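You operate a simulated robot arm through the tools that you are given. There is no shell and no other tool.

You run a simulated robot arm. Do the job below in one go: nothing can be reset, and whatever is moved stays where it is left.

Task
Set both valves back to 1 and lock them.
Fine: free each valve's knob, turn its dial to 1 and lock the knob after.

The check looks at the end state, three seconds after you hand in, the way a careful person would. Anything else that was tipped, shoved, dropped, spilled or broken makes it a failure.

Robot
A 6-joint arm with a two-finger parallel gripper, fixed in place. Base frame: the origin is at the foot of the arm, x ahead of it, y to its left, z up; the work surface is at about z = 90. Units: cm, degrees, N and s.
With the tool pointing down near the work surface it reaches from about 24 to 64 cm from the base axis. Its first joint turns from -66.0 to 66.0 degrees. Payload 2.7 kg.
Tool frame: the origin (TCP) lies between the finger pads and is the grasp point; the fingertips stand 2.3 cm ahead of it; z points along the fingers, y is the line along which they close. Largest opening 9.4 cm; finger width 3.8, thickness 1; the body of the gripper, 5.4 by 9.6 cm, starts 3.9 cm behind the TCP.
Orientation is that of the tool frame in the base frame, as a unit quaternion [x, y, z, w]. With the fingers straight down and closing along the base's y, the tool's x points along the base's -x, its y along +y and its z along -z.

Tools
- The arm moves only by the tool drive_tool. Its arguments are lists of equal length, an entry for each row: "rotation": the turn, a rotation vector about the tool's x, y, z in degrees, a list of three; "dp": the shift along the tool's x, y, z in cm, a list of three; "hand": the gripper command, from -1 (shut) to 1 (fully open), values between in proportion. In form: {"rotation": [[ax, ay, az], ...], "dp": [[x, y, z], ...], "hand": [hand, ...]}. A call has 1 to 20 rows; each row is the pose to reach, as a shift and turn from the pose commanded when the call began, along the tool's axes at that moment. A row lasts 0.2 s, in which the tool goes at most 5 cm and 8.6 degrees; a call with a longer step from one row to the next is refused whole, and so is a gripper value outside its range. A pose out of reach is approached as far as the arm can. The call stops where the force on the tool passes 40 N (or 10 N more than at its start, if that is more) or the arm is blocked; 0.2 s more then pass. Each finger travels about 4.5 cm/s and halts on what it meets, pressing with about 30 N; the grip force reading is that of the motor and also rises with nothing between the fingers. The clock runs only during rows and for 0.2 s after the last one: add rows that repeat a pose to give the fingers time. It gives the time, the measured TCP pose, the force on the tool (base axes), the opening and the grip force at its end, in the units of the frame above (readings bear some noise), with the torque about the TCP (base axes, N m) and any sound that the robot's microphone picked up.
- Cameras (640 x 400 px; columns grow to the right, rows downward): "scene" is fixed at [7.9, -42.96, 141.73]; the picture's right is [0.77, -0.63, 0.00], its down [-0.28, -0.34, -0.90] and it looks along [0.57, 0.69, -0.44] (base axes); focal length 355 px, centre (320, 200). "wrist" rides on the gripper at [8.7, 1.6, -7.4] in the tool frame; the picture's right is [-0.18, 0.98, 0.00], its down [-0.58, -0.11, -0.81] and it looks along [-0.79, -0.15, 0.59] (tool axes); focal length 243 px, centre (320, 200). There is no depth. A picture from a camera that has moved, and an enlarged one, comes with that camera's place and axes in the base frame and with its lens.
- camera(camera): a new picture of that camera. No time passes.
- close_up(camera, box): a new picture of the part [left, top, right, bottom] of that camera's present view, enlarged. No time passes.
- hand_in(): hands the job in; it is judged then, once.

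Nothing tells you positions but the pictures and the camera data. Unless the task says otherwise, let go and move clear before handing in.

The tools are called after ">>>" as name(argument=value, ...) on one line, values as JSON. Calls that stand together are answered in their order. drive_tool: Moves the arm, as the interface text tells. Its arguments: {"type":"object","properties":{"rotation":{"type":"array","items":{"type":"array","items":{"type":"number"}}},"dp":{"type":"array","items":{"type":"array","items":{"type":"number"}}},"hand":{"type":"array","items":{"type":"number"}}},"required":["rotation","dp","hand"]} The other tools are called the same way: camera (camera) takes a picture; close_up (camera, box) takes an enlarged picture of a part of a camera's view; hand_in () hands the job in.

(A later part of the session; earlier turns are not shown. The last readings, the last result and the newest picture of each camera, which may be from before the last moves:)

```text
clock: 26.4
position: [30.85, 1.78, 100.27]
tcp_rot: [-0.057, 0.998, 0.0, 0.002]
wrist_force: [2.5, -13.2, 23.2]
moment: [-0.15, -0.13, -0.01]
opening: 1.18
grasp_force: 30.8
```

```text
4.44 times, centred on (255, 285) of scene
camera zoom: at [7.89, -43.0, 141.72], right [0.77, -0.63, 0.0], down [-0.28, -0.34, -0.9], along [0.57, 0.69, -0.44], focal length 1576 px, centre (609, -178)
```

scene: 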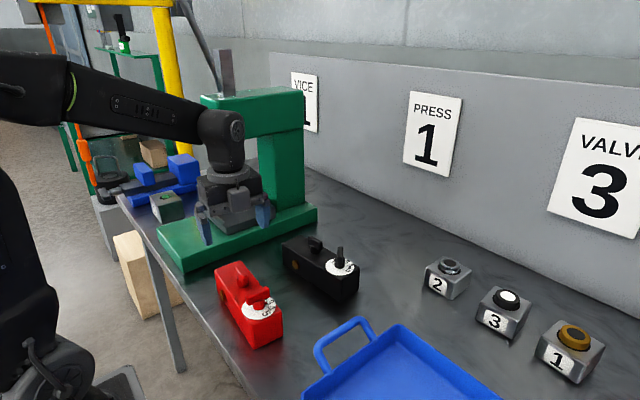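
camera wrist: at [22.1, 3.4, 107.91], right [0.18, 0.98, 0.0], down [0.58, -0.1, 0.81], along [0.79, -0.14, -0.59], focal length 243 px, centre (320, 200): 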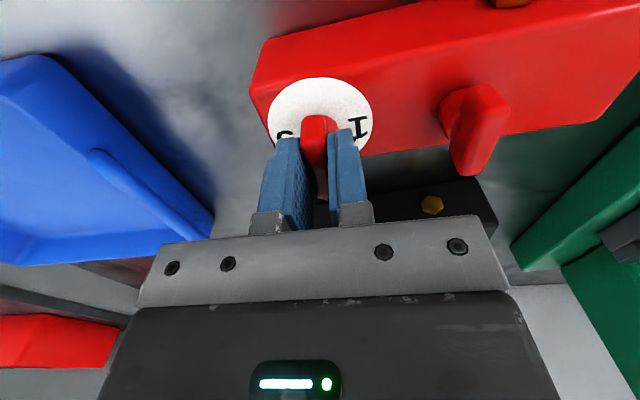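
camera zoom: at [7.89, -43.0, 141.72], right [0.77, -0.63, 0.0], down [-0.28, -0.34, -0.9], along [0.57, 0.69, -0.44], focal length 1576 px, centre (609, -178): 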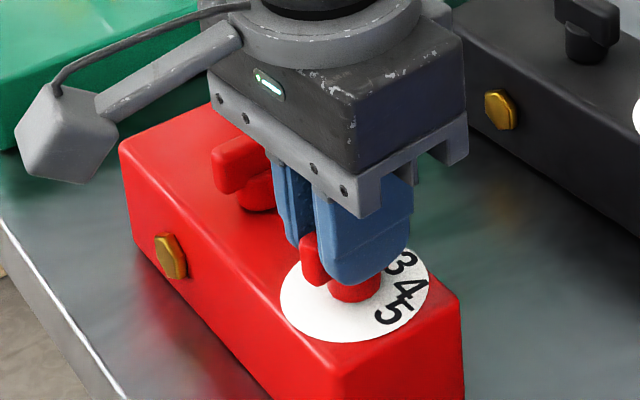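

The knob turns with the block still. Continuing counterclockwise.

>>> drive_tool(rotation=[[0, 0, -4], [0, 0, -8], [0, 0, -12], [0, 0, -16], [0, 0, -20], [0, 0, -24], [0, 0, -24]], dp=[[0, -0.03, 0], [0, -0.06, 0], [0, -0.06, 0], [0, -0.06, 0], [0, -0.06, 0], [0, -0.06, 0], [0, -0.06, 0]], hand=[-1, -1, -1, -1, -1, -1, -1])

>>> close_up(camera="scene", box=[205, 240, 305, 330])

```text
clock: 28.0
position: [31.05, 1.77, 100.3]
tcp_rot: [-0.264, 0.965, -0.001, 0.001]
wrist_force: [5.7, -13.1, 20.9]
moment: [-0.08, -0.1, 0.01]
opening: 1.16
grasp_force: 30.1
```

```text
4.44 times, centred on (255, 285) of scene
camera zoom: at [7.9, -43.0, 141.72], right [0.77, -0.63, 0.0], down [-0.28, -0.34, -0.9], along [0.57, 0.69, -0.44], focal length 1576 px, centre (609, -178)
```

zoom: 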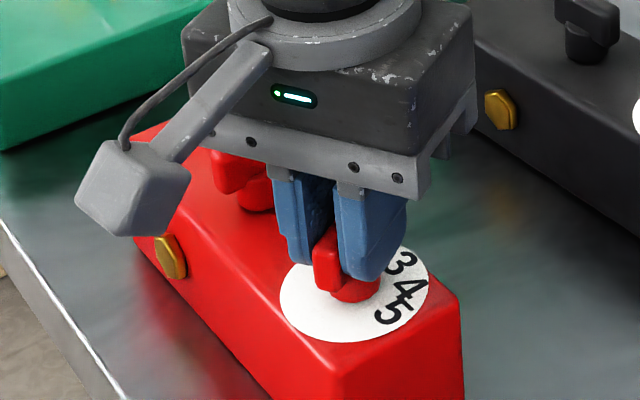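

>>> drive_tool(rotation=[[0, 0, -4], [0, 0, -8], [0, 0, -12], [0, 0, -16], [0, 0, -20], [0, 0, -24], [0, 0, -28], [0, 0, -32], [0, 0, -36], [0, 0, -40], [0, 0, -40]], dp=[[0, 0, 0], [0, 0, 0], [0, 0, 0], [0, 0, 0], [0, 0, 0], [0, 0, 0], [0, 0, 0], [0, 0, 0], [0, 0, 0], [0, 0, 0], [0, 0, 0]], hand=[-1, -1, -1, -1, -1, -1, -1, -1, -1, -1, -1])

>>> close_up(camera="scene", box=[205, 240, 305, 330])

>>> camera(camera="wrist")

```text
clock: 30.4
position: [30.73, 1.77, 100.14]
tcp_rot: [-0.577, 0.816, 0.0, 0.001]
wrist_force: [4.1, -1.8, 5.4]
moment: [0.75, -0.29, 0.0]
opening: 1.2
grasp_force: 30.3
```

```text
4.44 times, centred on (255, 285) of scene
camera zoom: at [7.91, -42.97, 141.73], right [0.77, -0.63, 0.0], down [-0.28, -0.34, -0.9], along [0.57, 0.69, -0.44], focal length 1576 px, centre (609, -178)
```

zoom: 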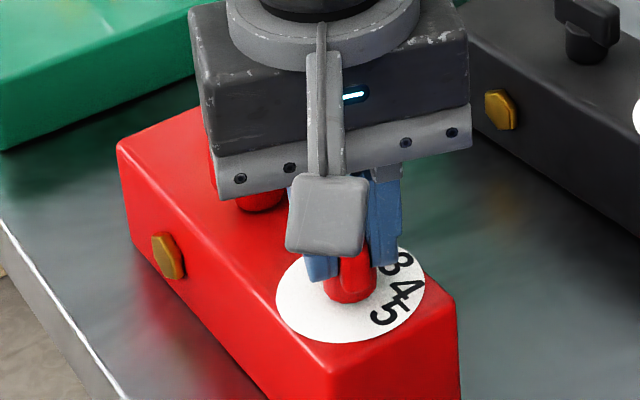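

```text
taken
camera wrist: at [26.32, -5.74, 107.68], right [-0.87, 0.5, 0.0], down [0.3, 0.51, 0.81], along [0.4, 0.7, -0.59], focal length 243 px, centre (320, 200)
```

wrist: 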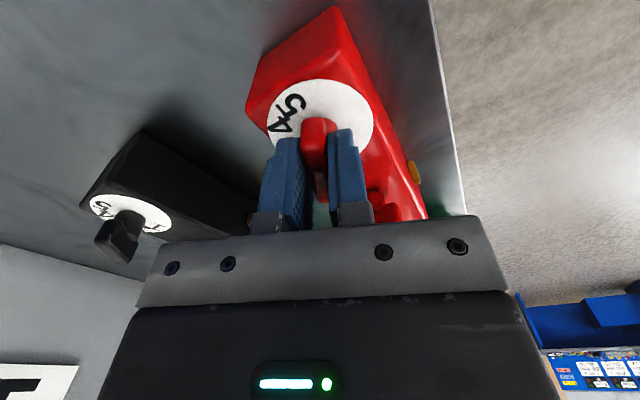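

>>> drive_tool(rotation=[[0, 0, 0], [0, 0, 0], [0, 0, -3], [0, 0, -6], [0, 0, -9], [0, 0, -9]], dp=[[0, 0, 0.05], [0, 0, 0.1], [0, 0, 0.1], [0, 0, 0.1], [0, 0, 0.1], [0, 0, 0.1]], hand=[-1, -1, -1, -1, -1, -1])

>>> close_up(camera="scene", box=[205, 240, 305, 330])

>>> close_up(camera="wrist", box=[220, 0, 420, 240])

```text
clock: 31.8
position: [30.83, 1.75, 100.15]
tcp_rot: [-0.64, 0.768, -0.001, 0.002]
wrist_force: [-5.9, -0.9, 24.0]
moment: [0.02, 0.18, -0.03]
opening: 1.19
grasp_force: 29.7
```

```text
4.44 times, centred on (255, 285) of scene
camera zoom: at [7.86, -42.96, 141.73], right [0.77, -0.63, 0.0], down [-0.28, -0.34, -0.9], along [0.57, 0.69, -0.44], focal length 1576 px, centre (609, -178)
```

zoom: 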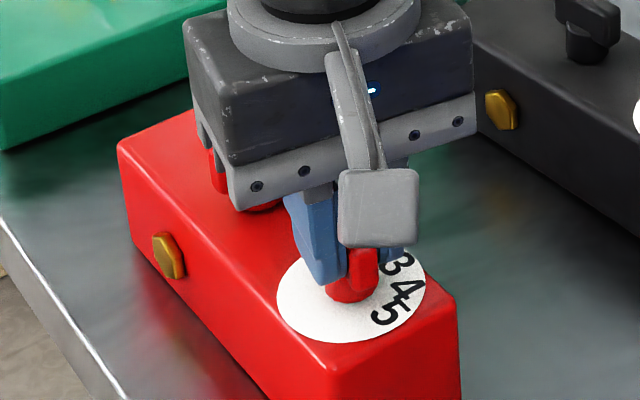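

```text
1.67 times, centred on (320, 120) of wrist
camera zoom: at [27.57, -6.34, 107.64], right [-0.93, 0.36, 0.0], down [0.21, 0.55, 0.81], along [0.29, 0.75, -0.59], focal length 404 px, centre (320, 333)
```

zoom: 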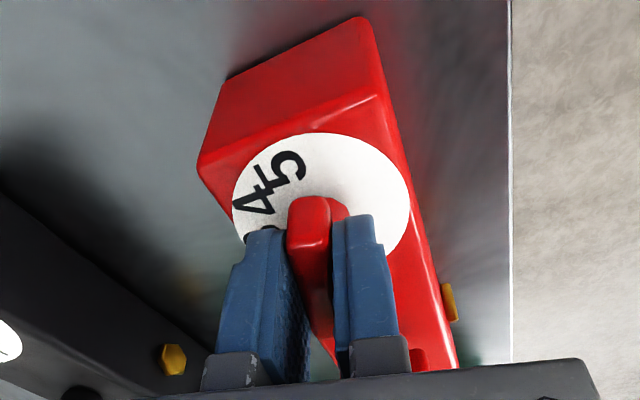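

Near 1 now (turned about 79°). I'll relax the press, release and look from above to verify the pointer.

>>> drive_tool(rotation=[[0, 0, 0], [0, 0, 0], [0, 0, 0], [0, 0, 0], [0, 0, 0], [0, 0, 0], [0, 0, 0], [0, 0, 0]], dp=[[0, 0, -0.1], [0, 0, -0.17], [0, 0, -0.17], [0, 0, -0.17], [0, 0, -0.17], [0, 0, -3], [0, 0, -7], [0, 0, -10]], hand=[-1, -1, -0.3, -0.1, -0.1, -0.1, -0.1, -0.1])

>>> drive_tool(rotation=[[0, 0, 8], [0, 0, 16], [0, 0, 24], [0, 0, 32], [0, 0, 40], [0, 0, 48], [0, 0, 56], [0, 0, 64], [0, 0, 72], [0, 0, 79], [0, 0, 79]], dp=[[0, 0, 0], [0, 0, 0], [0, 0, 0], [0, 0, 0], [0, 0, 0], [0, 0, 0], [0, 0, 0], [0, 0, 0], [0, 0, 0], [0, 0, 0], [0, 0, 0]], hand=[-0.1, -0.1, -0.1, -0.1, -0.1, -0.1, -0.1, -0.1, -0.1, -0.1, -0.1])

>>> camera(camera="wrist")

>>> close_up(camera="scene", box=[205, 240, 305, 330])

```text
clock: 33.6
position: [30.95, 1.93, 109.98]
tcp_rot: [-0.639, 0.769, -0.001, 0.001]
wrist_force: [-0.4, 0.4, 0.0]
moment: [0.01, 0.01, 0.03]
opening: 4.24
grasp_force: 0.1
```

```text
clock: 36.0
position: [30.89, 1.82, 110.16]
tcp_rot: [-0.004, 1.0, 0.0, 0.001]
wrist_force: [-0.4, -0.4, 0.6]
moment: [0.03, -0.03, 0.0]
opening: 4.2
grasp_force: 0.0
```

```text
taken
camera wrist: at [22.07, 3.43, 117.6], right [0.18, 0.98, 0.0], down [0.58, -0.11, 0.81], along [0.79, -0.14, -0.59], focal length 243 px, centre (320, 200)
```

wrist: 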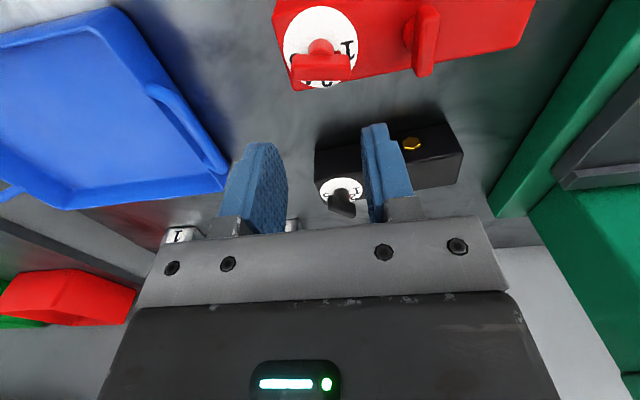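

```text
4.44 times, centred on (255, 285) of scene
camera zoom: at [7.9, -42.96, 141.73], right [0.77, -0.63, 0.0], down [-0.28, -0.34, -0.9], along [0.57, 0.69, -0.44], focal length 1576 px, centre (609, -178)
```

zoom: 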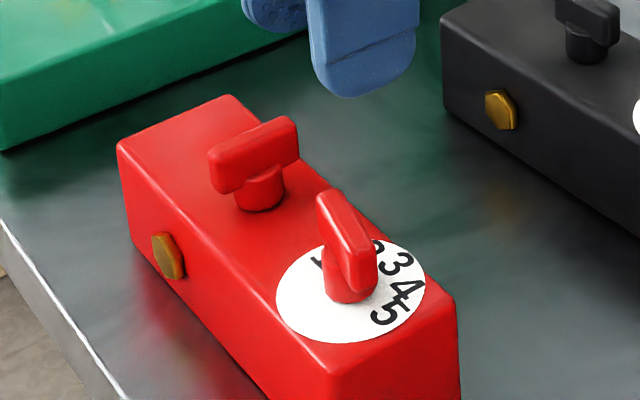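

>>> close_up(camera="wrist", box=[270, 0, 390, 95])

>>> close_up(camera="scene", box=[260, 275, 310, 320])

```text
4.21 times, centred on (330, 48) of wrist
camera zoom: at [22.07, 3.43, 117.6], right [0.18, 0.98, 0.0], down [0.58, -0.11, 0.81], along [0.79, -0.14, -0.59], focal length 1022 px, centre (278, 842)
```

zoom: 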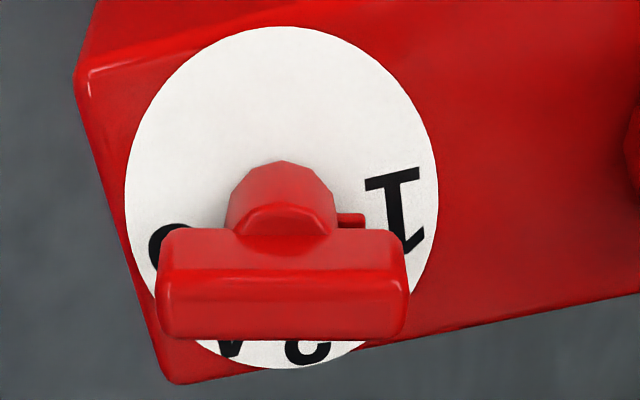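

```text
8.89 times, centred on (285, 298) of scene
camera zoom: at [7.9, -42.96, 141.73], right [0.77, -0.63, 0.0], down [-0.28, -0.34, -0.9], along [0.57, 0.69, -0.44], focal length 3152 px, centre (631, -667)
```

zoom: 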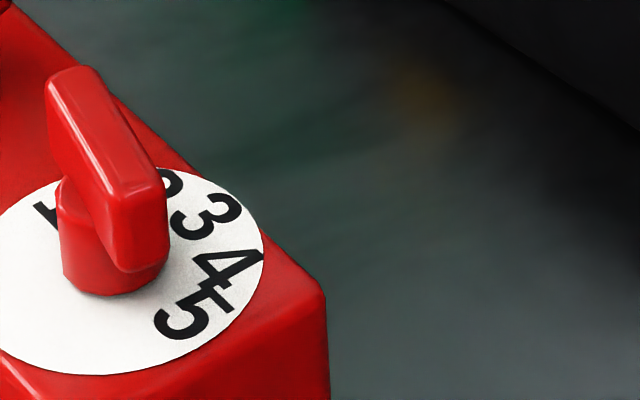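

The pointer tab appears to point at 1. I'll take an overhead view to check the bar's angle against the block (it should be about 10° off the block's long axis).

>>> drive_tool(rotation=[[0, 8, 0], [0, 16, 0], [0, 24, 0], [0, 30, 0], [0, 30, 0]], dp=[[-1, 0.5, -0.5], [-2, 1, -1], [-3, 1.5, -1.5], [-3, 2, -2], [-3, 2, -2]], hand=[-0.1, -0.1, -0.1, -0.1, -0.1])

>>> camera(camera="wrist")

>>> close_up(camera="wrist", box=[230, 50, 430, 175])

```text
clock: 37.2
position: [33.69, 3.86, 112.19]
tcp_rot: [-0.004, 0.966, 0.0, -0.259]
wrist_force: [0.4, 0.2, 0.1]
moment: [-0.01, 0.02, 0.01]
opening: 4.22
grasp_force: 0.1
```

```text
taken
camera wrist: at [29.9, 5.52, 122.91], right [0.15, 0.98, -0.09], down [0.91, -0.1, 0.41], along [0.39, -0.14, -0.91], focal length 243 px, centre (320, 200)
```

wrist: 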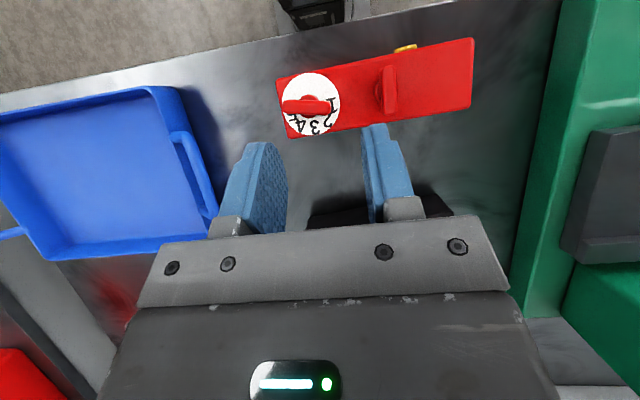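

```text
3.20 times, centred on (330, 112) of wrist
camera zoom: at [29.9, 5.52, 122.91], right [0.15, 0.98, -0.09], down [0.91, -0.1, 0.41], along [0.39, -0.14, -0.91], focal length 776 px, centre (288, 480)
```

zoom: 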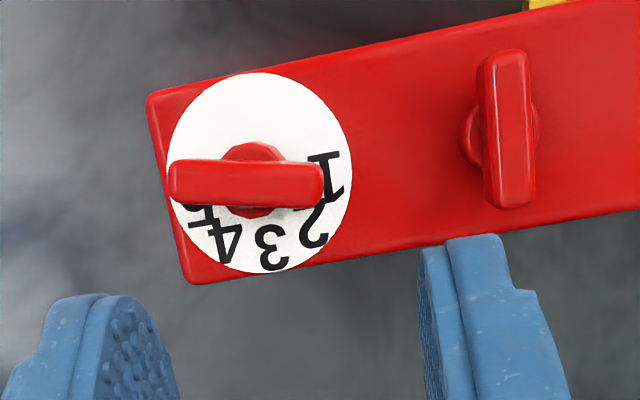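

The overhead view puts the red knob bar about 79.5° from the 3 direction, so it is on 1. Next I'll re-lock red: straighten up, move above its lock T near (30.5, 9.35), and check alignment.

>>> drive_tool(rotation=[[0, -8, 0], [0, -16, 0], [0, -24, 0], [0, -30, 0], [0, -30, 0]], dp=[[0, 1.5, 1.5], [0, 3, 3], [-0.1, 4.5, 5], [-0.14, 5.5, 6.85], [-0.14, 5.5, 6.85]], hand=[-0.1, -0.1, -0.1, -0.1, -0.1])

>>> camera(camera="wrist")

>>> close_up(camera="scene", box=[195, 220, 305, 320])

```text
clock: 38.4
position: [30.42, 9.42, 105.99]
tcp_rot: [-0.005, 1.0, 0.0, 0.002]
wrist_force: [-0.2, -0.1, -0.2]
moment: [0.0, 0.01, 0.01]
opening: 4.25
grasp_force: 0.1
```

```text
taken
camera wrist: at [21.7, 10.98, 113.54], right [0.18, 0.98, 0.0], down [0.58, -0.1, 0.81], along [0.8, -0.14, -0.59], focal length 243 px, centre (320, 200)
```

wrist: 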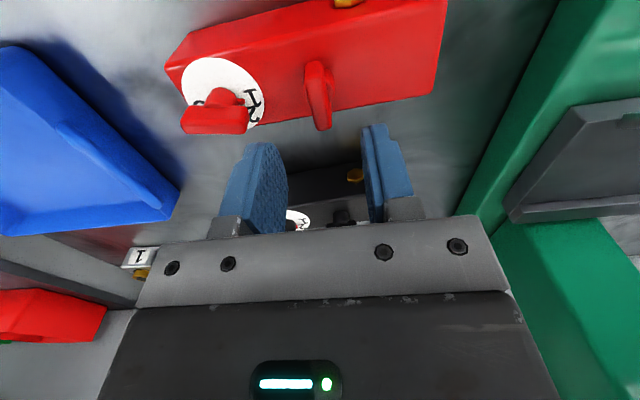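

```text
4.00 times, centred on (250, 270) of scene
camera zoom: at [7.9, -42.96, 141.73], right [0.77, -0.63, 0.0], down [-0.28, -0.34, -0.9], along [0.57, 0.69, -0.44], focal length 1418 px, centre (600, -80)
```

zoom: 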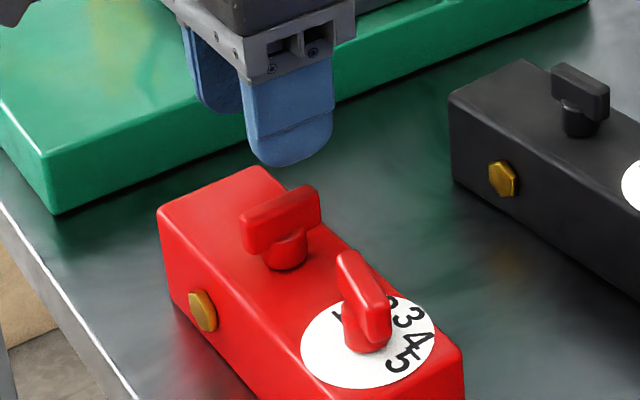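

>>> drive_tool(rotation=[[0, 0, -1], [0, 0, -1], [0, 0, -1], [0, 0, -1], [0, 0, -1], [0, 0, -1]], dp=[[0, 0, 2.8], [0, 0, 5.6], [0, 0, 5.6], [0, 0, 5.6], [0, 0, 5.6], [0, 0, 5.6]], hand=[-0.1, -0.1, -0.4, -0.7, -1, -1])

>>> close_up(camera="scene", box=[205, 240, 305, 330])

```text
clock: 39.8
position: [30.44, 9.28, 100.49]
tcp_rot: [-0.013, 1.0, 0.0, 0.001]
wrist_force: [1.1, -3.4, 0.5]
moment: [-0.08, -0.24, -0.02]
opening: 1.17
grasp_force: 30.3
```

```text
4.44 times, centred on (255, 285) of scene
camera zoom: at [7.91, -42.97, 141.73], right [0.77, -0.63, 0.0], down [-0.28, -0.34, -0.9], along [0.57, 0.69, -0.44], focal length 1576 px, centre (609, -178)
```

zoom: 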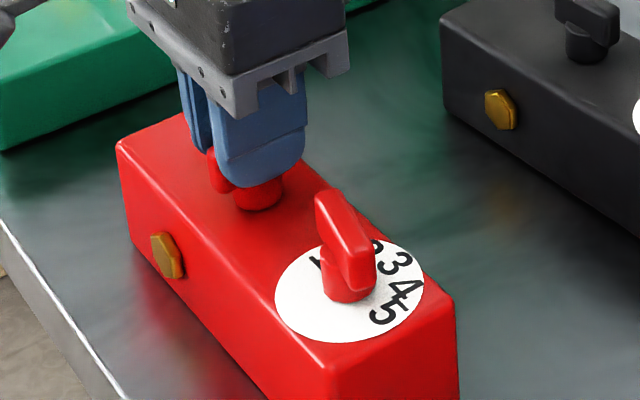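

>>> drive_tool(rotation=[[0, 0, 0], [0, 0, 0], [0, 0, 0], [0, 0, 4], [0, 0, 8], [0, 0, 12], [0, 0, 16], [0, 0, 16]], dp=[[0, 0, 0.05], [0, 0, 0.1], [0, 0, 0.17], [0, 0, 0.17], [0, 0, 0.17], [0, 0, 0.17], [0, 0, 0.17], [0, 0, 0.17]], hand=[-1, -1, -1, -1, -1, -1, -1, -1])

>>> close_up(camera="scene", box=[205, 240, 305, 330])

```text
clock: 41.6
position: [30.4, 9.5, 100.34]
tcp_rot: [0.127, 0.992, 0.001, 0.002]
wrist_force: [-1.0, 1.1, 21.6]
moment: [-0.11, -0.03, -0.01]
opening: 1.16
grasp_force: 30.9
```

```text
4.44 times, centred on (255, 285) of scene
camera zoom: at [7.88, -42.96, 141.73], right [0.77, -0.63, 0.0], down [-0.28, -0.34, -0.9], along [0.57, 0.69, -0.44], focal length 1576 px, centre (609, -178)
```

zoom: 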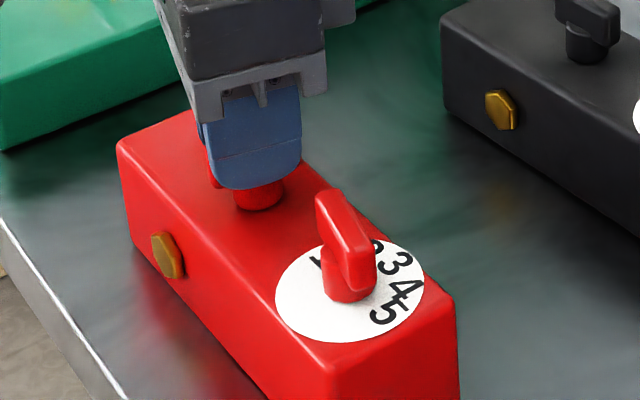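

The block is steady while the lock turns clockwise. I'll continue the turn back.

>>> drive_tool(rotation=[[0, 0, 4], [0, 0, 8], [0, 0, 12], [0, 0, 16], [0, 0, 20], [0, 0, 24], [0, 0, 28], [0, 0, 32], [0, 0, 32]], dp=[[0, 0, 0], [0, 0, 0], [0, 0, 0], [0, 0, 0], [0, 0, 0], [0, 0, 0], [0, 0, 0], [0, 0, 0], [0, 0, 0]], hand=[-1, -1, -1, -1, -1, -1, -1, -1, -1])

>>> close_up(camera="scene", box=[205, 240, 305, 330])

```text
clock: 43.6
position: [30.48, 9.4, 100.41]
tcp_rot: [0.396, 0.918, 0.001, 0.002]
wrist_force: [1.4, 11.3, 13.2]
moment: [-0.25, -0.33, 0.0]
opening: 1.17
grasp_force: 30.0
```

```text
4.44 times, centred on (255, 285) of scene
camera zoom: at [7.89, -42.93, 141.74], right [0.77, -0.63, 0.0], down [-0.28, -0.34, -0.9], along [0.57, 0.69, -0.44], focal length 1576 px, centre (609, -178)
```

zoom: 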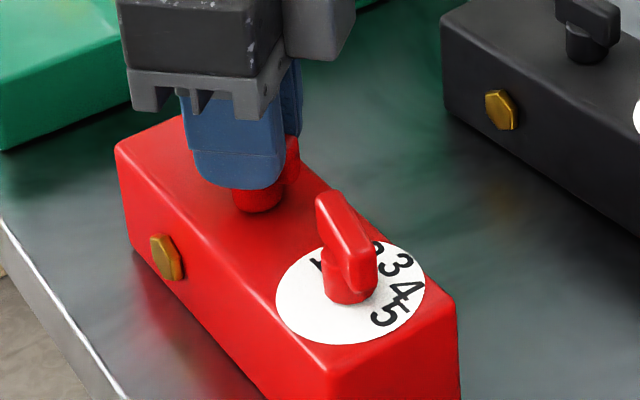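

>>> drive_tool(rotation=[[0, 0, 0], [0, 0, 4], [0, 0, 8], [0, 0, 12], [0, 0, 16], [0, 0, 20], [0, 0, 24], [0, 0, 24]], dp=[[0, 0, 0.07], [0, 0, 0.07], [0, 0, 0.07], [0, 0, 0.07], [0, 0, 0.08], [0, 0, 0.09], [0, 0, 0.1], [0, 0, 0.1]], hand=[-1, -1, -1, -1, -1, -1, -1, -1])

>>> close_up(camera="scene", box=[205, 240, 305, 330])

```text
clock: 45.4
position: [30.41, 9.49, 100.15]
tcp_rot: [0.578, 0.816, 0.001, 0.001]
wrist_force: [0.9, 4.7, 23.2]
moment: [-0.59, 0.0, 0.02]
opening: 1.19
grasp_force: 30.4
```

```text
4.44 times, centred on (255, 285) of scene
camera zoom: at [7.88, -42.95, 141.74], right [0.77, -0.63, 0.0], down [-0.28, -0.34, -0.9], along [0.57, 0.69, -0.44], focal length 1576 px, centre (609, -178)
```

zoom: 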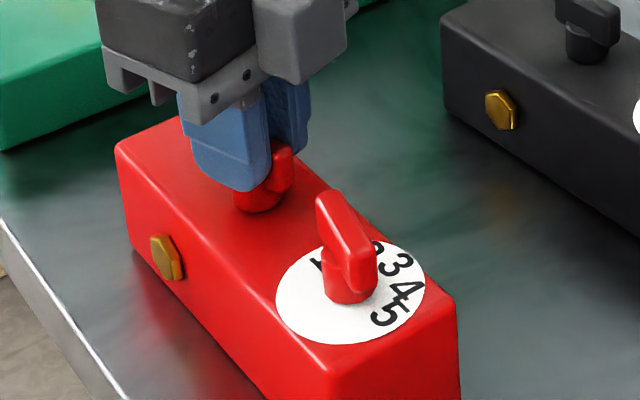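

>>> drive_tool(rotation=[[0, 0, 4], [0, 0, 8], [0, 0, 12], [0, 0, 15], [0, 0, 15]], dp=[[0, 0, 0], [0, 0, 0], [0, 0, 0], [0, 0, 0], [0, 0, 0]], hand=[-1, -1, -1, -1, -1])

>>> close_up(camera="scene", box=[205, 240, 305, 330])

```text
clock: 46.6
position: [30.47, 9.39, 100.3]
tcp_rot: [0.68, 0.733, 0.002, 0.002]
wrist_force: [-0.7, 1.8, 29.2]
moment: [-0.81, 0.1, -0.02]
opening: 1.16
grasp_force: 30.1
```

```text
4.44 times, centred on (255, 285) of scene
camera zoom: at [7.87, -42.96, 141.73], right [0.77, -0.63, 0.0], down [-0.28, -0.34, -0.9], along [0.57, 0.69, -0.44], focal length 1576 px, centre (609, -178)
```

zoom: 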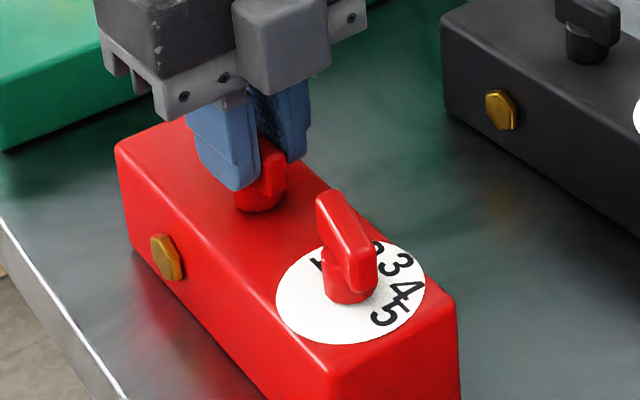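

>>> drive_tool(rotation=[[0, 0, 2], [0, 0, 4], [0, 0, 6], [0, 0, 6]], dp=[[0, 0, 0], [0, 0, 0], [0, 0, 0], [0, 0, 0]], hand=[-1, -1, -1, -1])

>>> close_up(camera="scene", box=[205, 240, 305, 330])

```text
clock: 47.6
position: [30.53, 9.46, 100.25]
tcp_rot: [0.716, 0.698, 0.001, 0.002]
wrist_force: [0.5, 0.0, 27.0]
moment: [-0.71, 0.04, 1.49]
opening: 1.25
grasp_force: 30.0
```

```text
4.44 times, centred on (255, 285) of scene
camera zoom: at [7.88, -42.96, 141.73], right [0.77, -0.63, 0.0], down [-0.28, -0.34, -0.9], along [0.57, 0.69, -0.44], focal length 1576 px, centre (609, -178)
```

zoom: 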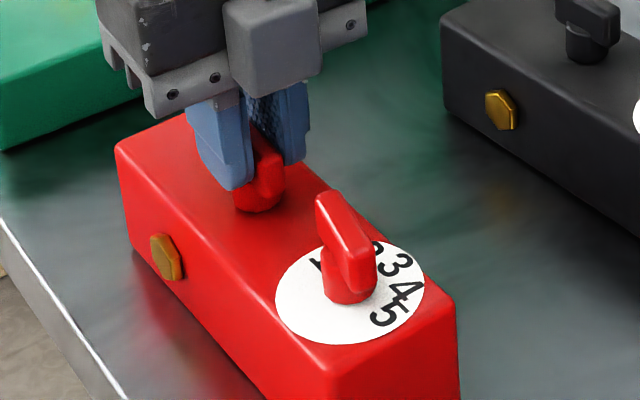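

Stop felt (1.5 N·m) with the lock T back in line with the block, so red is locked. I'll relax, release, lift and check.

>>> drive_tool(rotation=[[0, 0, -1.5], [0, 0, -1.5], [0, 0, -1.5], [0, 0, -1.5], [0, 0, -1.5], [0, 0, -1.5], [0, 0, -1.5], [0, 0, -1.5]], dp=[[0, 0, -0.1], [0, 0, -0.2], [0, 0, -0.2], [0, 0, -0.2], [0, 0, -0.2], [0, 0, -3], [0, 0, -7], [0, 0, -10]], hand=[-1, -1, -0.3, -0.1, -0.1, -0.1, -0.1, -0.1])

>>> camera(camera="wrist")

>>> close_up(camera="wrist", box=[260, 0, 420, 170])

>>> close_up(camera="scene", box=[205, 240, 365, 330])

```text
clock: 49.4
position: [30.43, 9.41, 110.23]
tcp_rot: [0.707, 0.707, 0.0, 0.0]
wrist_force: [-0.1, 0.0, -0.1]
moment: [-0.02, 0.01, 0.0]
opening: 4.24
grasp_force: 0.1
```

```text
taken
camera wrist: at [31.92, 18.0, 117.79], right [0.98, -0.18, 0.0], down [-0.11, -0.58, 0.81], along [-0.15, -0.79, -0.59], focal length 243 px, centre (320, 200)
```

wrist: 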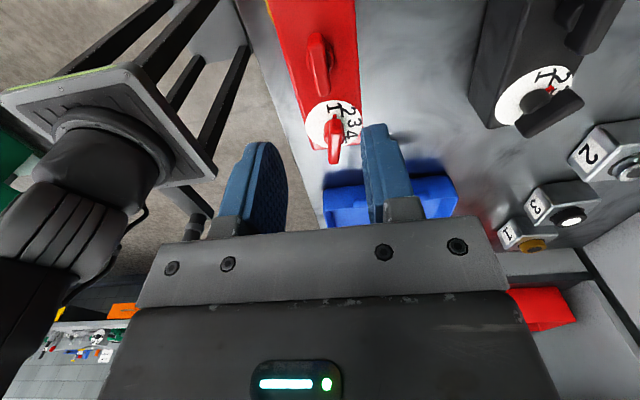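

```text
2.35 times, centred on (340, 85) of wrist
camera zoom: at [31.92, 18.0, 117.79], right [0.98, -0.18, 0.0], down [-0.11, -0.58, 0.81], along [-0.15, -0.79, -0.59], focal length 571 px, centre (273, 471)
```

zoom: 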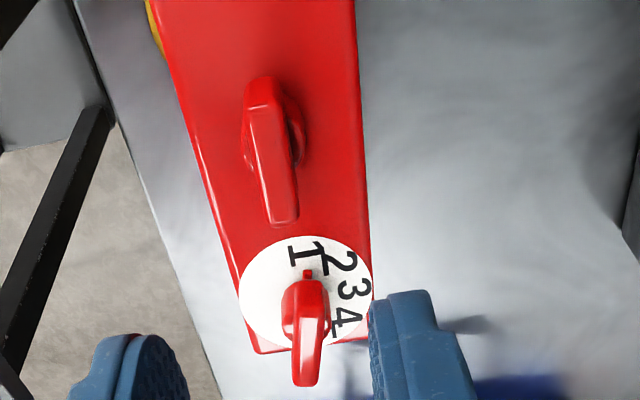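

```text
4.00 times, centred on (285, 285) of scene
camera zoom: at [7.9, -42.96, 141.73], right [0.77, -0.63, 0.0], down [-0.28, -0.34, -0.9], along [0.57, 0.69, -0.44], focal length 1418 px, centre (460, -140)
```

zoom: 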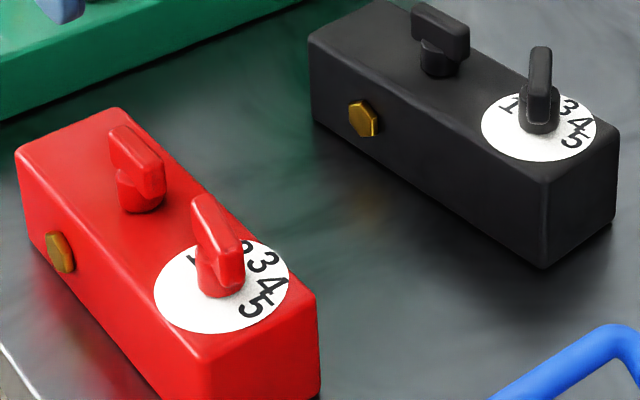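

>>> close_up(camera="wrist", box=[300, 85, 380, 145])

>>> close_up(camera="wrist", box=[460, 0, 640, 140])

```text
6.67 times, centred on (340, 115) of wrist
camera zoom: at [31.92, 18.0, 117.79], right [0.98, -0.18, 0.0], down [-0.11, -0.58, 0.81], along [-0.15, -0.79, -0.59], focal length 1618 px, centre (187, 767)
```

zoom: 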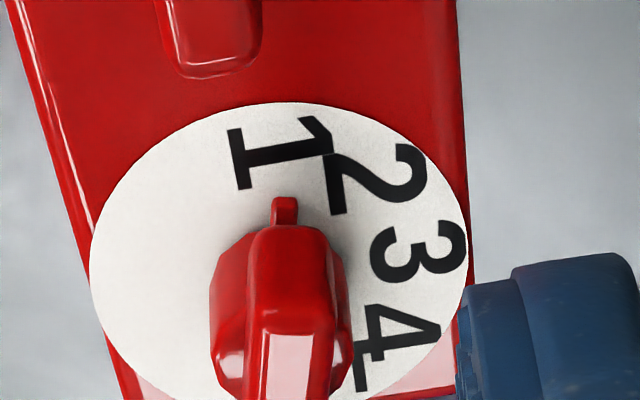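

```text
2.86 times, centred on (550, 70) of wrist
camera zoom: at [31.92, 18.0, 117.79], right [0.98, -0.18, 0.0], down [-0.11, -0.58, 0.81], along [-0.15, -0.79, -0.59], focal length 693 px, centre (-337, 571)
```

zoom: 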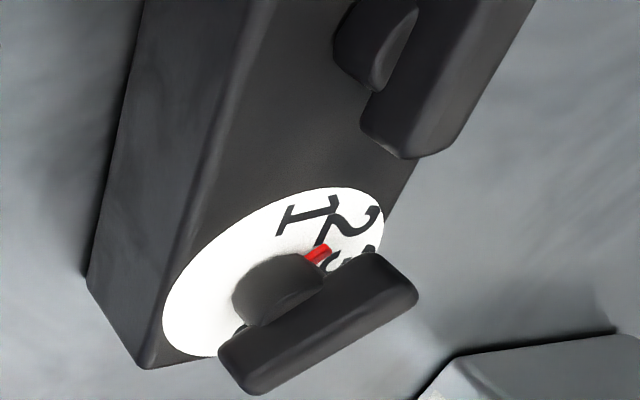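

Red's pointer is on 1 and its lock is back in place. Next is the black valve; I'll move over it and take an overhead view.

>>> drive_tool(rotation=[[0, 0, -8], [0, 0, -16], [0, 0, -24], [0, 0, -32], [0, 0, -40], [0, 0, -48], [0, 0, -56], [0, 0, -64], [0, 0, -72], [0, 0, -80], [0, 0, -88], [0, 0, -90]], dp=[[0, 0, -1.8], [-0.5, 2, -1.8], [-1, 4, -1.8], [-1.5, 6, -1.8], [-2, 8, -1.8], [-2.5, 10, -1.8], [-3, 12, -1.8], [-3.5, 14, -1.8], [-4, 16, -1.8], [-4.5, 18, -1.8], [-5.4, 19.6, -1.8], [-5.4, 19.6, -1.8]], hand=[-0.1, -0.1, -0.1, -0.1, -0.1, -0.1, -0.1, -0.1, -0.1, -0.1, -0.1, -0.1])

>>> drive_tool(rotation=[[0, 8, 0], [0, 16, 0], [0, 24, 0], [0, 30, 0], [0, 30, 0]], dp=[[0, 0, 0], [0, 0, 0], [0, 0, 0], [0, 0, 0], [0, 0, 0]], hand=[-0.1, -0.1, -0.1, -0.1, -0.1])

>>> camera(camera="wrist")

>>> camera(camera="scene")

```text
clock: 52.0
position: [49.97, 4.04, 112.04]
tcp_rot: [-0.001, 1.0, 0.0, 0.001]
wrist_force: [0.1, 0.4, 0.4]
moment: [-0.02, 0.0, -0.01]
opening: 4.23
grasp_force: 0.0
```

```text
clock: 53.2
position: [48.34, 3.78, 110.65]
tcp_rot: [0.001, 0.966, 0.002, -0.257]
wrist_force: [0.5, -1.3, 0.7]
moment: [0.0, -0.03, 0.01]
opening: 4.24
grasp_force: 0.0
out of reach, approached as far as the arm can: row 4, 5
```

```text
taken
camera wrist: at [44.46, 5.47, 121.52], right [0.16, 0.98, -0.09], down [0.9, -0.11, 0.41], along [0.39, -0.15, -0.91], focal length 243 px, centre (320, 200)
```

wrist: 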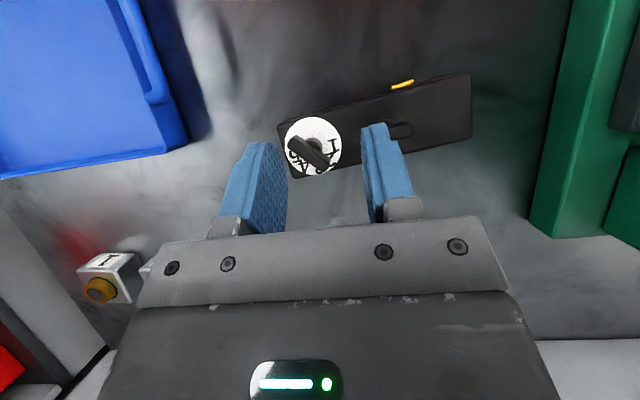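

```text
taken
```

scene: 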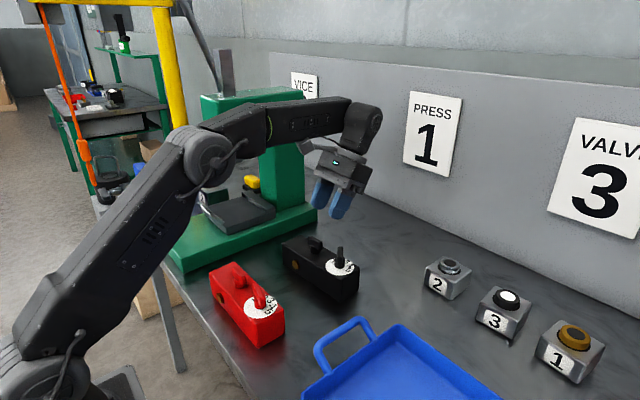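

>>> close_up(camera="wrist", box=[260, 60, 480, 197])

>>> close_up(camera="wrist", box=[270, 100, 360, 190])

>>> close_up(camera="scene", box=[270, 225, 370, 310])

```text
2.91 times, centred on (370, 128) of wrist
camera zoom: at [44.46, 5.47, 121.52], right [0.16, 0.98, -0.09], down [0.9, -0.11, 0.41], along [0.39, -0.15, -0.91], focal length 706 px, centre (174, 408)
```

zoom: 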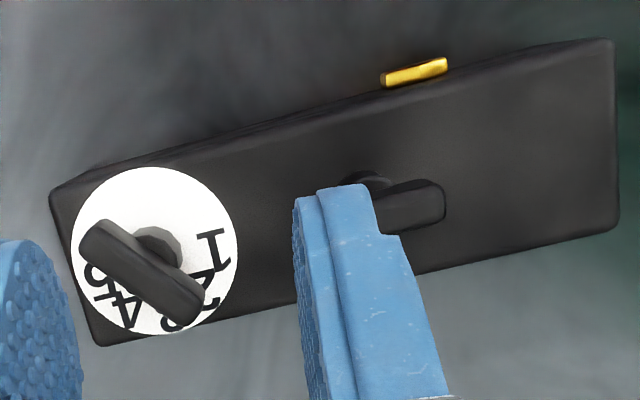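

```text
4.44 times, centred on (315, 145) of wrist
camera zoom: at [44.46, 5.47, 121.52], right [0.16, 0.98, -0.09], down [0.9, -0.11, 0.41], along [0.39, -0.15, -0.91], focal length 1078 px, centre (342, 444)
```

zoom: 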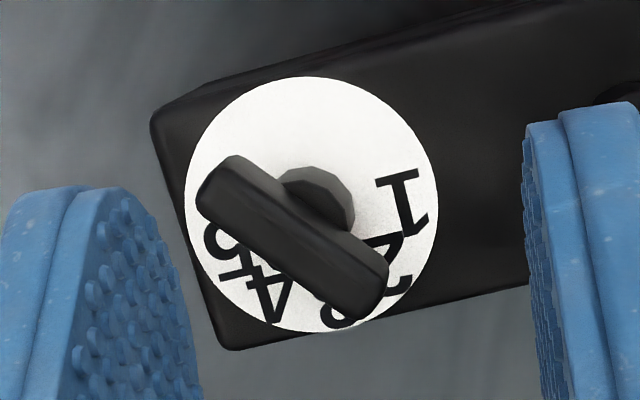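

```text
4.71 times, centred on (320, 268) of scene
camera zoom: at [7.9, -42.96, 141.73], right [0.77, -0.63, 0.0], down [-0.28, -0.34, -0.9], along [0.57, 0.69, -0.44], focal length 1669 px, centre (320, -118)
```

zoom: 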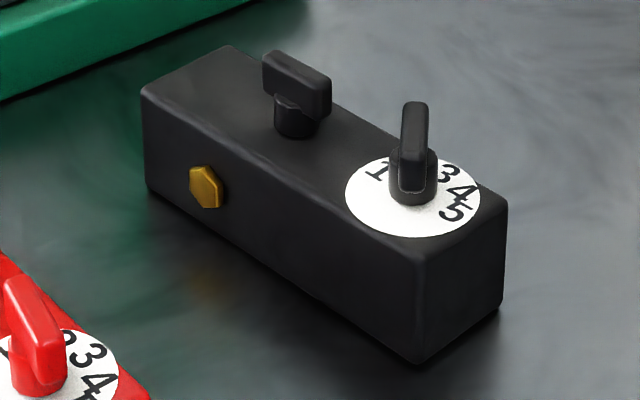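

Black dial is about (49.2, 1.65), its lock T about (48.5, 9.0), block yaw about +5.3°, knob pointing at 2. I'll straighten up first.

>>> drive_tool(rotation=[[0, -8, 0], [0, -16, 0], [0, -24, 0], [0, -30, 0], [0, -30, 0]], dp=[[0, 0, 0], [0, 0, 0], [0, 0, 0], [0, 0, 0], [0, 0, 0]], hand=[-0.1, -0.1, -0.1, -0.1, -0.1])

```text
clock: 54.4
position: [48.31, 3.84, 110.71]
tcp_rot: [0.0, 1.0, 0.0, 0.002]
wrist_force: [-0.1, -0.1, -0.4]
moment: [0.0, 0.01, 0.01]
opening: 4.22
grasp_force: 0.1
```

>>> drive_tool(rotation=[[0, 0, 8], [0, 0, 16], [0, 0, 24], [0, 0, 32], [0, 0, 40], [0, 0, 48], [0, 0, 56], [0, 0, 64], [0, 0, 72], [0, 0, 80], [0, 0, 84.7], [0, 0, 84.7]], dp=[[0, 0.5, 0], [0, 1, 0], [0, 1.5, 0], [0, 2, 0], [0, 2.5, 0], [0, 3, 0], [0, 3.5, 0], [0, 4, 0], [-0.1, 4.5, 0], [-0.2, 5.16, 0], [-0.2, 5.16, 0], [-0.2, 5.16, 0]], hand=[-0.1, -0.1, -0.1, -0.1, -0.1, -0.1, -0.1, -0.1, -0.1, -0.1, -0.1, -0.1])

>>> camera(camera="wrist")

>>> camera(camera="scene")

>>> close_up(camera="wrist", box=[260, 0, 400, 150])

```text
clock: 57.0
position: [48.51, 8.98, 110.8]
tcp_rot: [0.674, 0.739, 0.002, 0.001]
wrist_force: [-0.1, 0.4, 0.9]
moment: [-0.02, 0.01, -0.01]
opening: 4.24
grasp_force: 0.0
```

```text
taken
camera wrist: at [49.31, 17.77, 118.29], right [1.0, -0.09, 0.0], down [-0.06, -0.59, 0.81], along [-0.07, -0.8, -0.59], focal length 243 px, centre (320, 200)
```

wrist: 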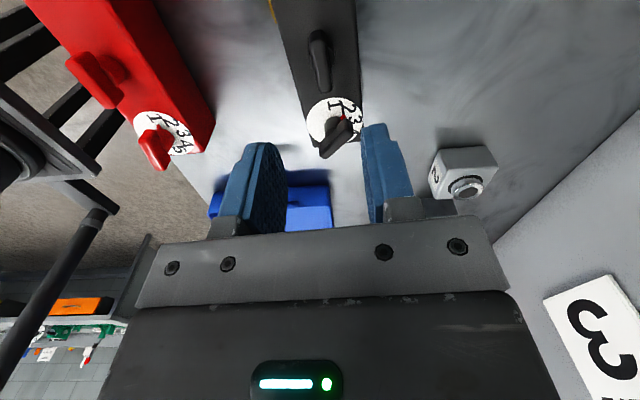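

```text
taken
```

scene: 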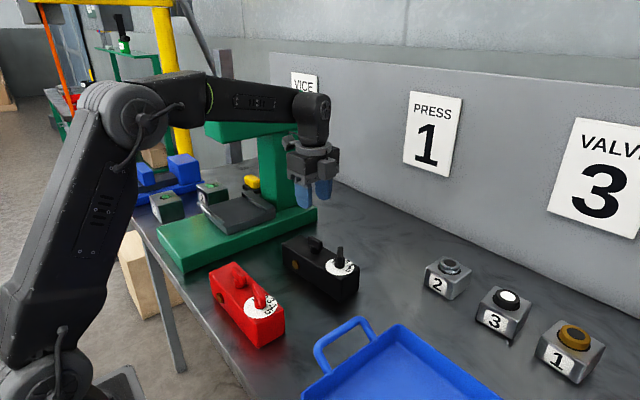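

```text
2.67 times, centred on (330, 75) of wrist
camera zoom: at [49.31, 17.77, 118.29], right [1.0, -0.09, 0.0], down [-0.06, -0.59, 0.81], along [-0.07, -0.8, -0.59], focal length 647 px, centre (293, 533)
```

zoom: 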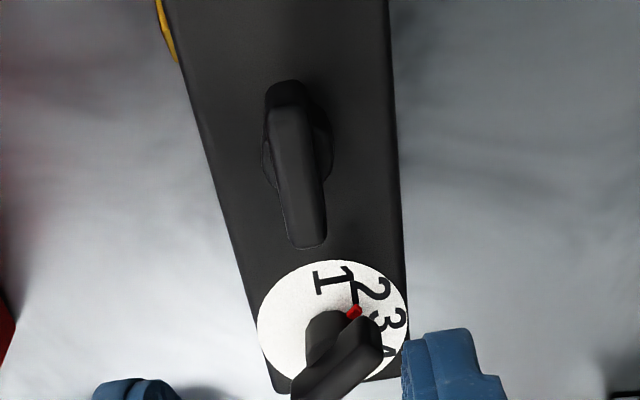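

>>> drive_tool(rotation=[[0, 0, 0], [0, 0, 0], [0, 0, 0], [0, 0, 0]], dp=[[0, 0.08, 4], [0, 0.08, 8], [0, 0.08, 10.35], [0, 0.08, 10.35]], hand=[-0.1, -0.1, -0.1, -0.1])

>>> camera(camera="wrist")

>>> close_up(camera="scene", box=[270, 200, 380, 310])

```text
clock: 58.0
position: [48.66, 9.11, 100.33]
tcp_rot: [0.674, 0.739, 0.001, 0.002]
wrist_force: [-0.9, -0.8, -0.1]
moment: [0.02, -0.02, 0.0]
opening: 4.22
grasp_force: 0.1
```

```text
taken
camera wrist: at [49.4, 17.9, 107.89], right [1.0, -0.09, 0.0], down [-0.06, -0.59, 0.81], along [-0.07, -0.8, -0.59], focal length 243 px, centre (320, 200)
```

wrist: 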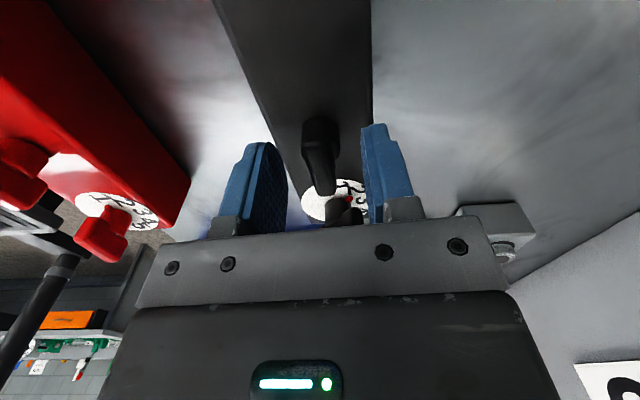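

```text
3.64 times, centred on (325, 255) of scene
camera zoom: at [7.9, -42.96, 141.73], right [0.77, -0.63, 0.0], down [-0.28, -0.34, -0.9], along [0.57, 0.69, -0.44], focal length 1289 px, centre (302, 0)
```

zoom: 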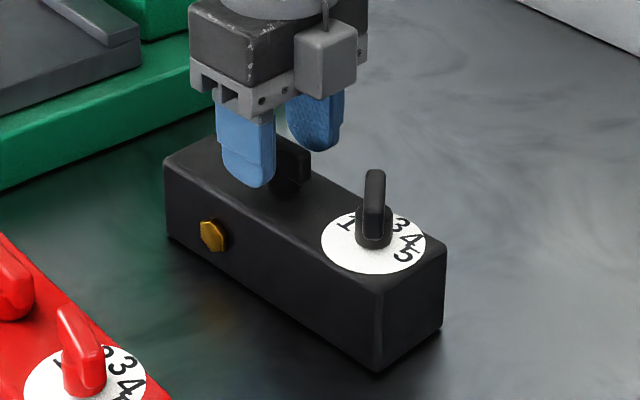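

The bar sits between the fingers. I'll close on it, press down lightly, and start a small counterclockwise turn.

>>> drive_tool(rotation=[[0, 0, 0], [0, 0, 0], [0, 0, 0], [0, 0, 0]], dp=[[0, 0, 0], [0, 0, 0], [0, 0, 0], [0, 0, 0]], hand=[-0.4, -0.7, -1, -1])

>>> drive_tool(rotation=[[0, 0, 0], [0, 0, 0], [0, 0, 0], [0, 0, 0]], dp=[[0, 0, 0.05], [0, 0, 0.1], [0, 0, 0.16], [0, 0, 0.16]], hand=[-1, -1, -1, -1])

>>> close_up(camera="scene", box=[270, 210, 370, 310])

```text
clock: 59.0
position: [48.62, 9.12, 100.4]
tcp_rot: [0.673, 0.739, 0.001, 0.001]
wrist_force: [0.0, -0.3, -0.3]
moment: [0.05, 0.03, 0.29]
opening: 1.15
grasp_force: 29.9
```

```text
clock: 60.0
position: [48.63, 9.19, 100.3]
tcp_rot: [0.673, 0.739, 0.003, 0.002]
wrist_force: [-3.1, 5.8, 17.7]
moment: [-0.49, 0.14, 0.28]
opening: 1.17
grasp_force: 30.2
```

```text
4.00 times, centred on (320, 260) of scene
camera zoom: at [7.87, -42.95, 141.74], right [0.77, -0.63, 0.0], down [-0.28, -0.34, -0.9], along [0.57, 0.69, -0.44], focal length 1418 px, centre (320, -40)
```

zoom: 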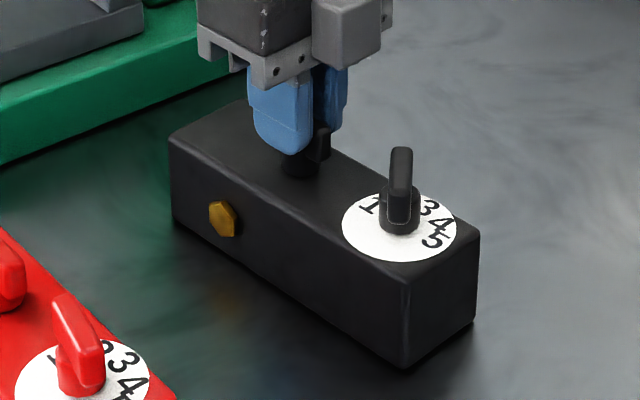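

>>> drive_tool(rotation=[[0, 0, 0], [0, 0, -4], [0, 0, -8], [0, 0, -12], [0, 0, -12]], dp=[[0, 0, 0.03], [0, 0, 0.04], [0, 0, 0.04], [0, 0, 0.04], [0, 0, 0.04]], hand=[-1, -1, -1, -1, -1])

>>> close_up(camera="scene", box=[270, 210, 370, 310])

```text
clock: 61.2
position: [48.64, 9.14, 100.31]
tcp_rot: [0.593, 0.805, 0.002, 0.001]
wrist_force: [-3.4, 6.2, 23.6]
moment: [0.6, 0.33, 0.03]
opening: 1.16
grasp_force: 30.2
```

```text
4.00 times, centred on (320, 260) of scene
camera zoom: at [7.86, -42.95, 141.74], right [0.77, -0.63, 0.0], down [-0.28, -0.34, -0.9], along [0.57, 0.69, -0.44], focal length 1418 px, centre (320, -40)
```

zoom: 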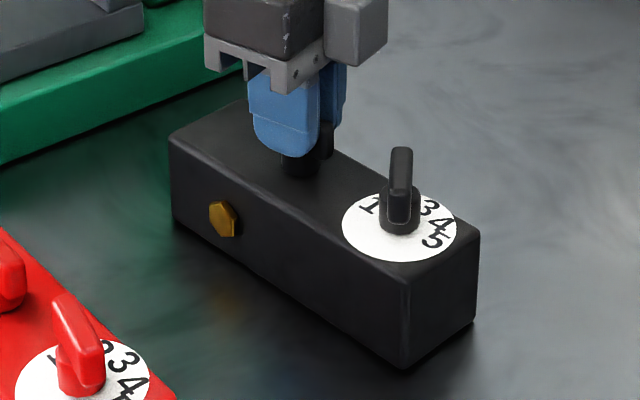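

The block is steady and the lock T is turning. I'll continue counterclockwise.

>>> drive_tool(rotation=[[0, 0, -4], [0, 0, -8], [0, 0, -12], [0, 0, -16], [0, 0, -20], [0, 0, -24], [0, 0, -28], [0, 0, -28]], dp=[[0, 0, 0], [0, 0, 0], [0, 0, 0], [0, 0, 0], [0, 0, 0], [0, 0, 0], [0, 0, 0], [0, 0, 0]], hand=[-1, -1, -1, -1, -1, -1, -1, -1])

>>> close_up(camera="scene", box=[270, 210, 370, 310])

```text
clock: 63.0
position: [48.6, 9.01, 100.25]
tcp_rot: [0.38, 0.925, 0.001, 0.001]
wrist_force: [-13.1, 7.1, 25.4]
moment: [0.53, 0.74, -0.02]
opening: 1.17
grasp_force: 29.7
```

```text
4.00 times, centred on (320, 260) of scene
camera zoom: at [7.83, -42.95, 141.74], right [0.77, -0.63, 0.0], down [-0.28, -0.34, -0.9], along [0.57, 0.69, -0.44], focal length 1418 px, centre (320, -40)
```

zoom: 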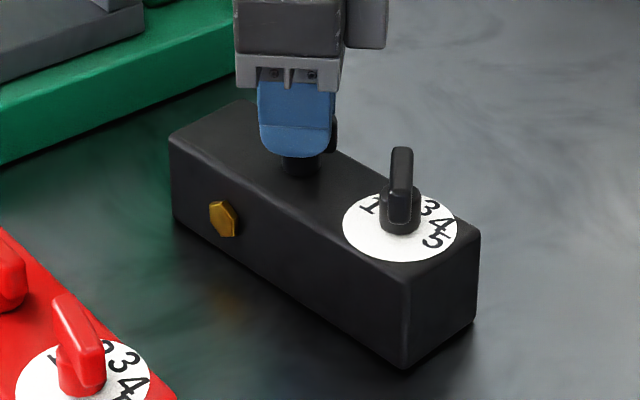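

>>> drive_tool(rotation=[[0, 0, 0], [0, 0, -4], [0, 0, -8], [0, 0, -12], [0, 0, -16], [0, 0, -20], [0, 0, -24], [0, 0, -28], [0, 0, -32], [0, 0, -36], [0, 0, -36]], dp=[[0.08, -0.03, 0], [0.08, -0.03, 0], [0.08, -0.03, 0], [0.08, -0.03, 0], [0.08, -0.03, 0], [0.08, -0.03, 0], [0.08, -0.03, 0], [0.08, -0.03, 0], [0.08, -0.03, 0], [0.08, -0.03, 0], [0.08, -0.03, 0]], hand=[-1, -1, -1, -1, -1, -1, -1, -1, -1, -1, -1])

>>> close_up(camera="scene", box=[270, 210, 370, 310])

```text
clock: 65.4
position: [48.58, 8.87, 100.17]
tcp_rot: [0.076, 0.997, 0.001, 0.001]
wrist_force: [-9.7, -14.2, 21.4]
moment: [-0.18, 0.05, -0.02]
opening: 1.18
grasp_force: 30.1
```

```text
4.00 times, centred on (320, 260) of scene
camera zoom: at [7.84, -43.01, 141.72], right [0.77, -0.63, 0.0], down [-0.28, -0.34, -0.9], along [0.57, 0.69, -0.44], focal length 1418 px, centre (320, -40)
```

zoom: 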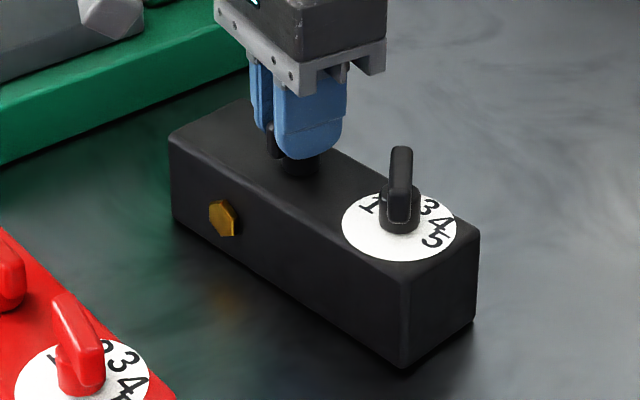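

>>> drive_tool(rotation=[[0, 0, 0], [0, 0, -4], [0, 0, -8], [0, 0, -12], [0, 0, -14], [0, 0, -14]], dp=[[0.05, -0.09, 0], [0.05, -0.09, 0], [0.05, -0.09, 0], [0.05, -0.09, 0], [0.05, -0.09, 0], [0.05, -0.09, 0]], hand=[-1, -1, -1, -1, -1, -1])

>>> close_up(camera="scene", box=[270, 210, 370, 310])

```text
clock: 66.8
position: [48.56, 8.94, 100.3]
tcp_rot: [-0.047, 0.999, 0.001, 0.003]
wrist_force: [3.9, -14.2, 16.6]
moment: [-0.11, 0.22, -0.01]
opening: 1.17
grasp_force: 29.9
```

```text
4.00 times, centred on (320, 260) of scene
camera zoom: at [7.89, -43.0, 141.72], right [0.77, -0.63, 0.0], down [-0.28, -0.34, -0.9], along [0.57, 0.69, -0.44], focal length 1418 px, centre (320, -40)
```

zoom: 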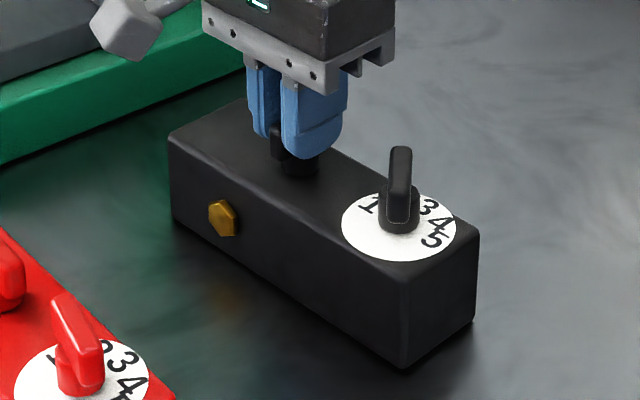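

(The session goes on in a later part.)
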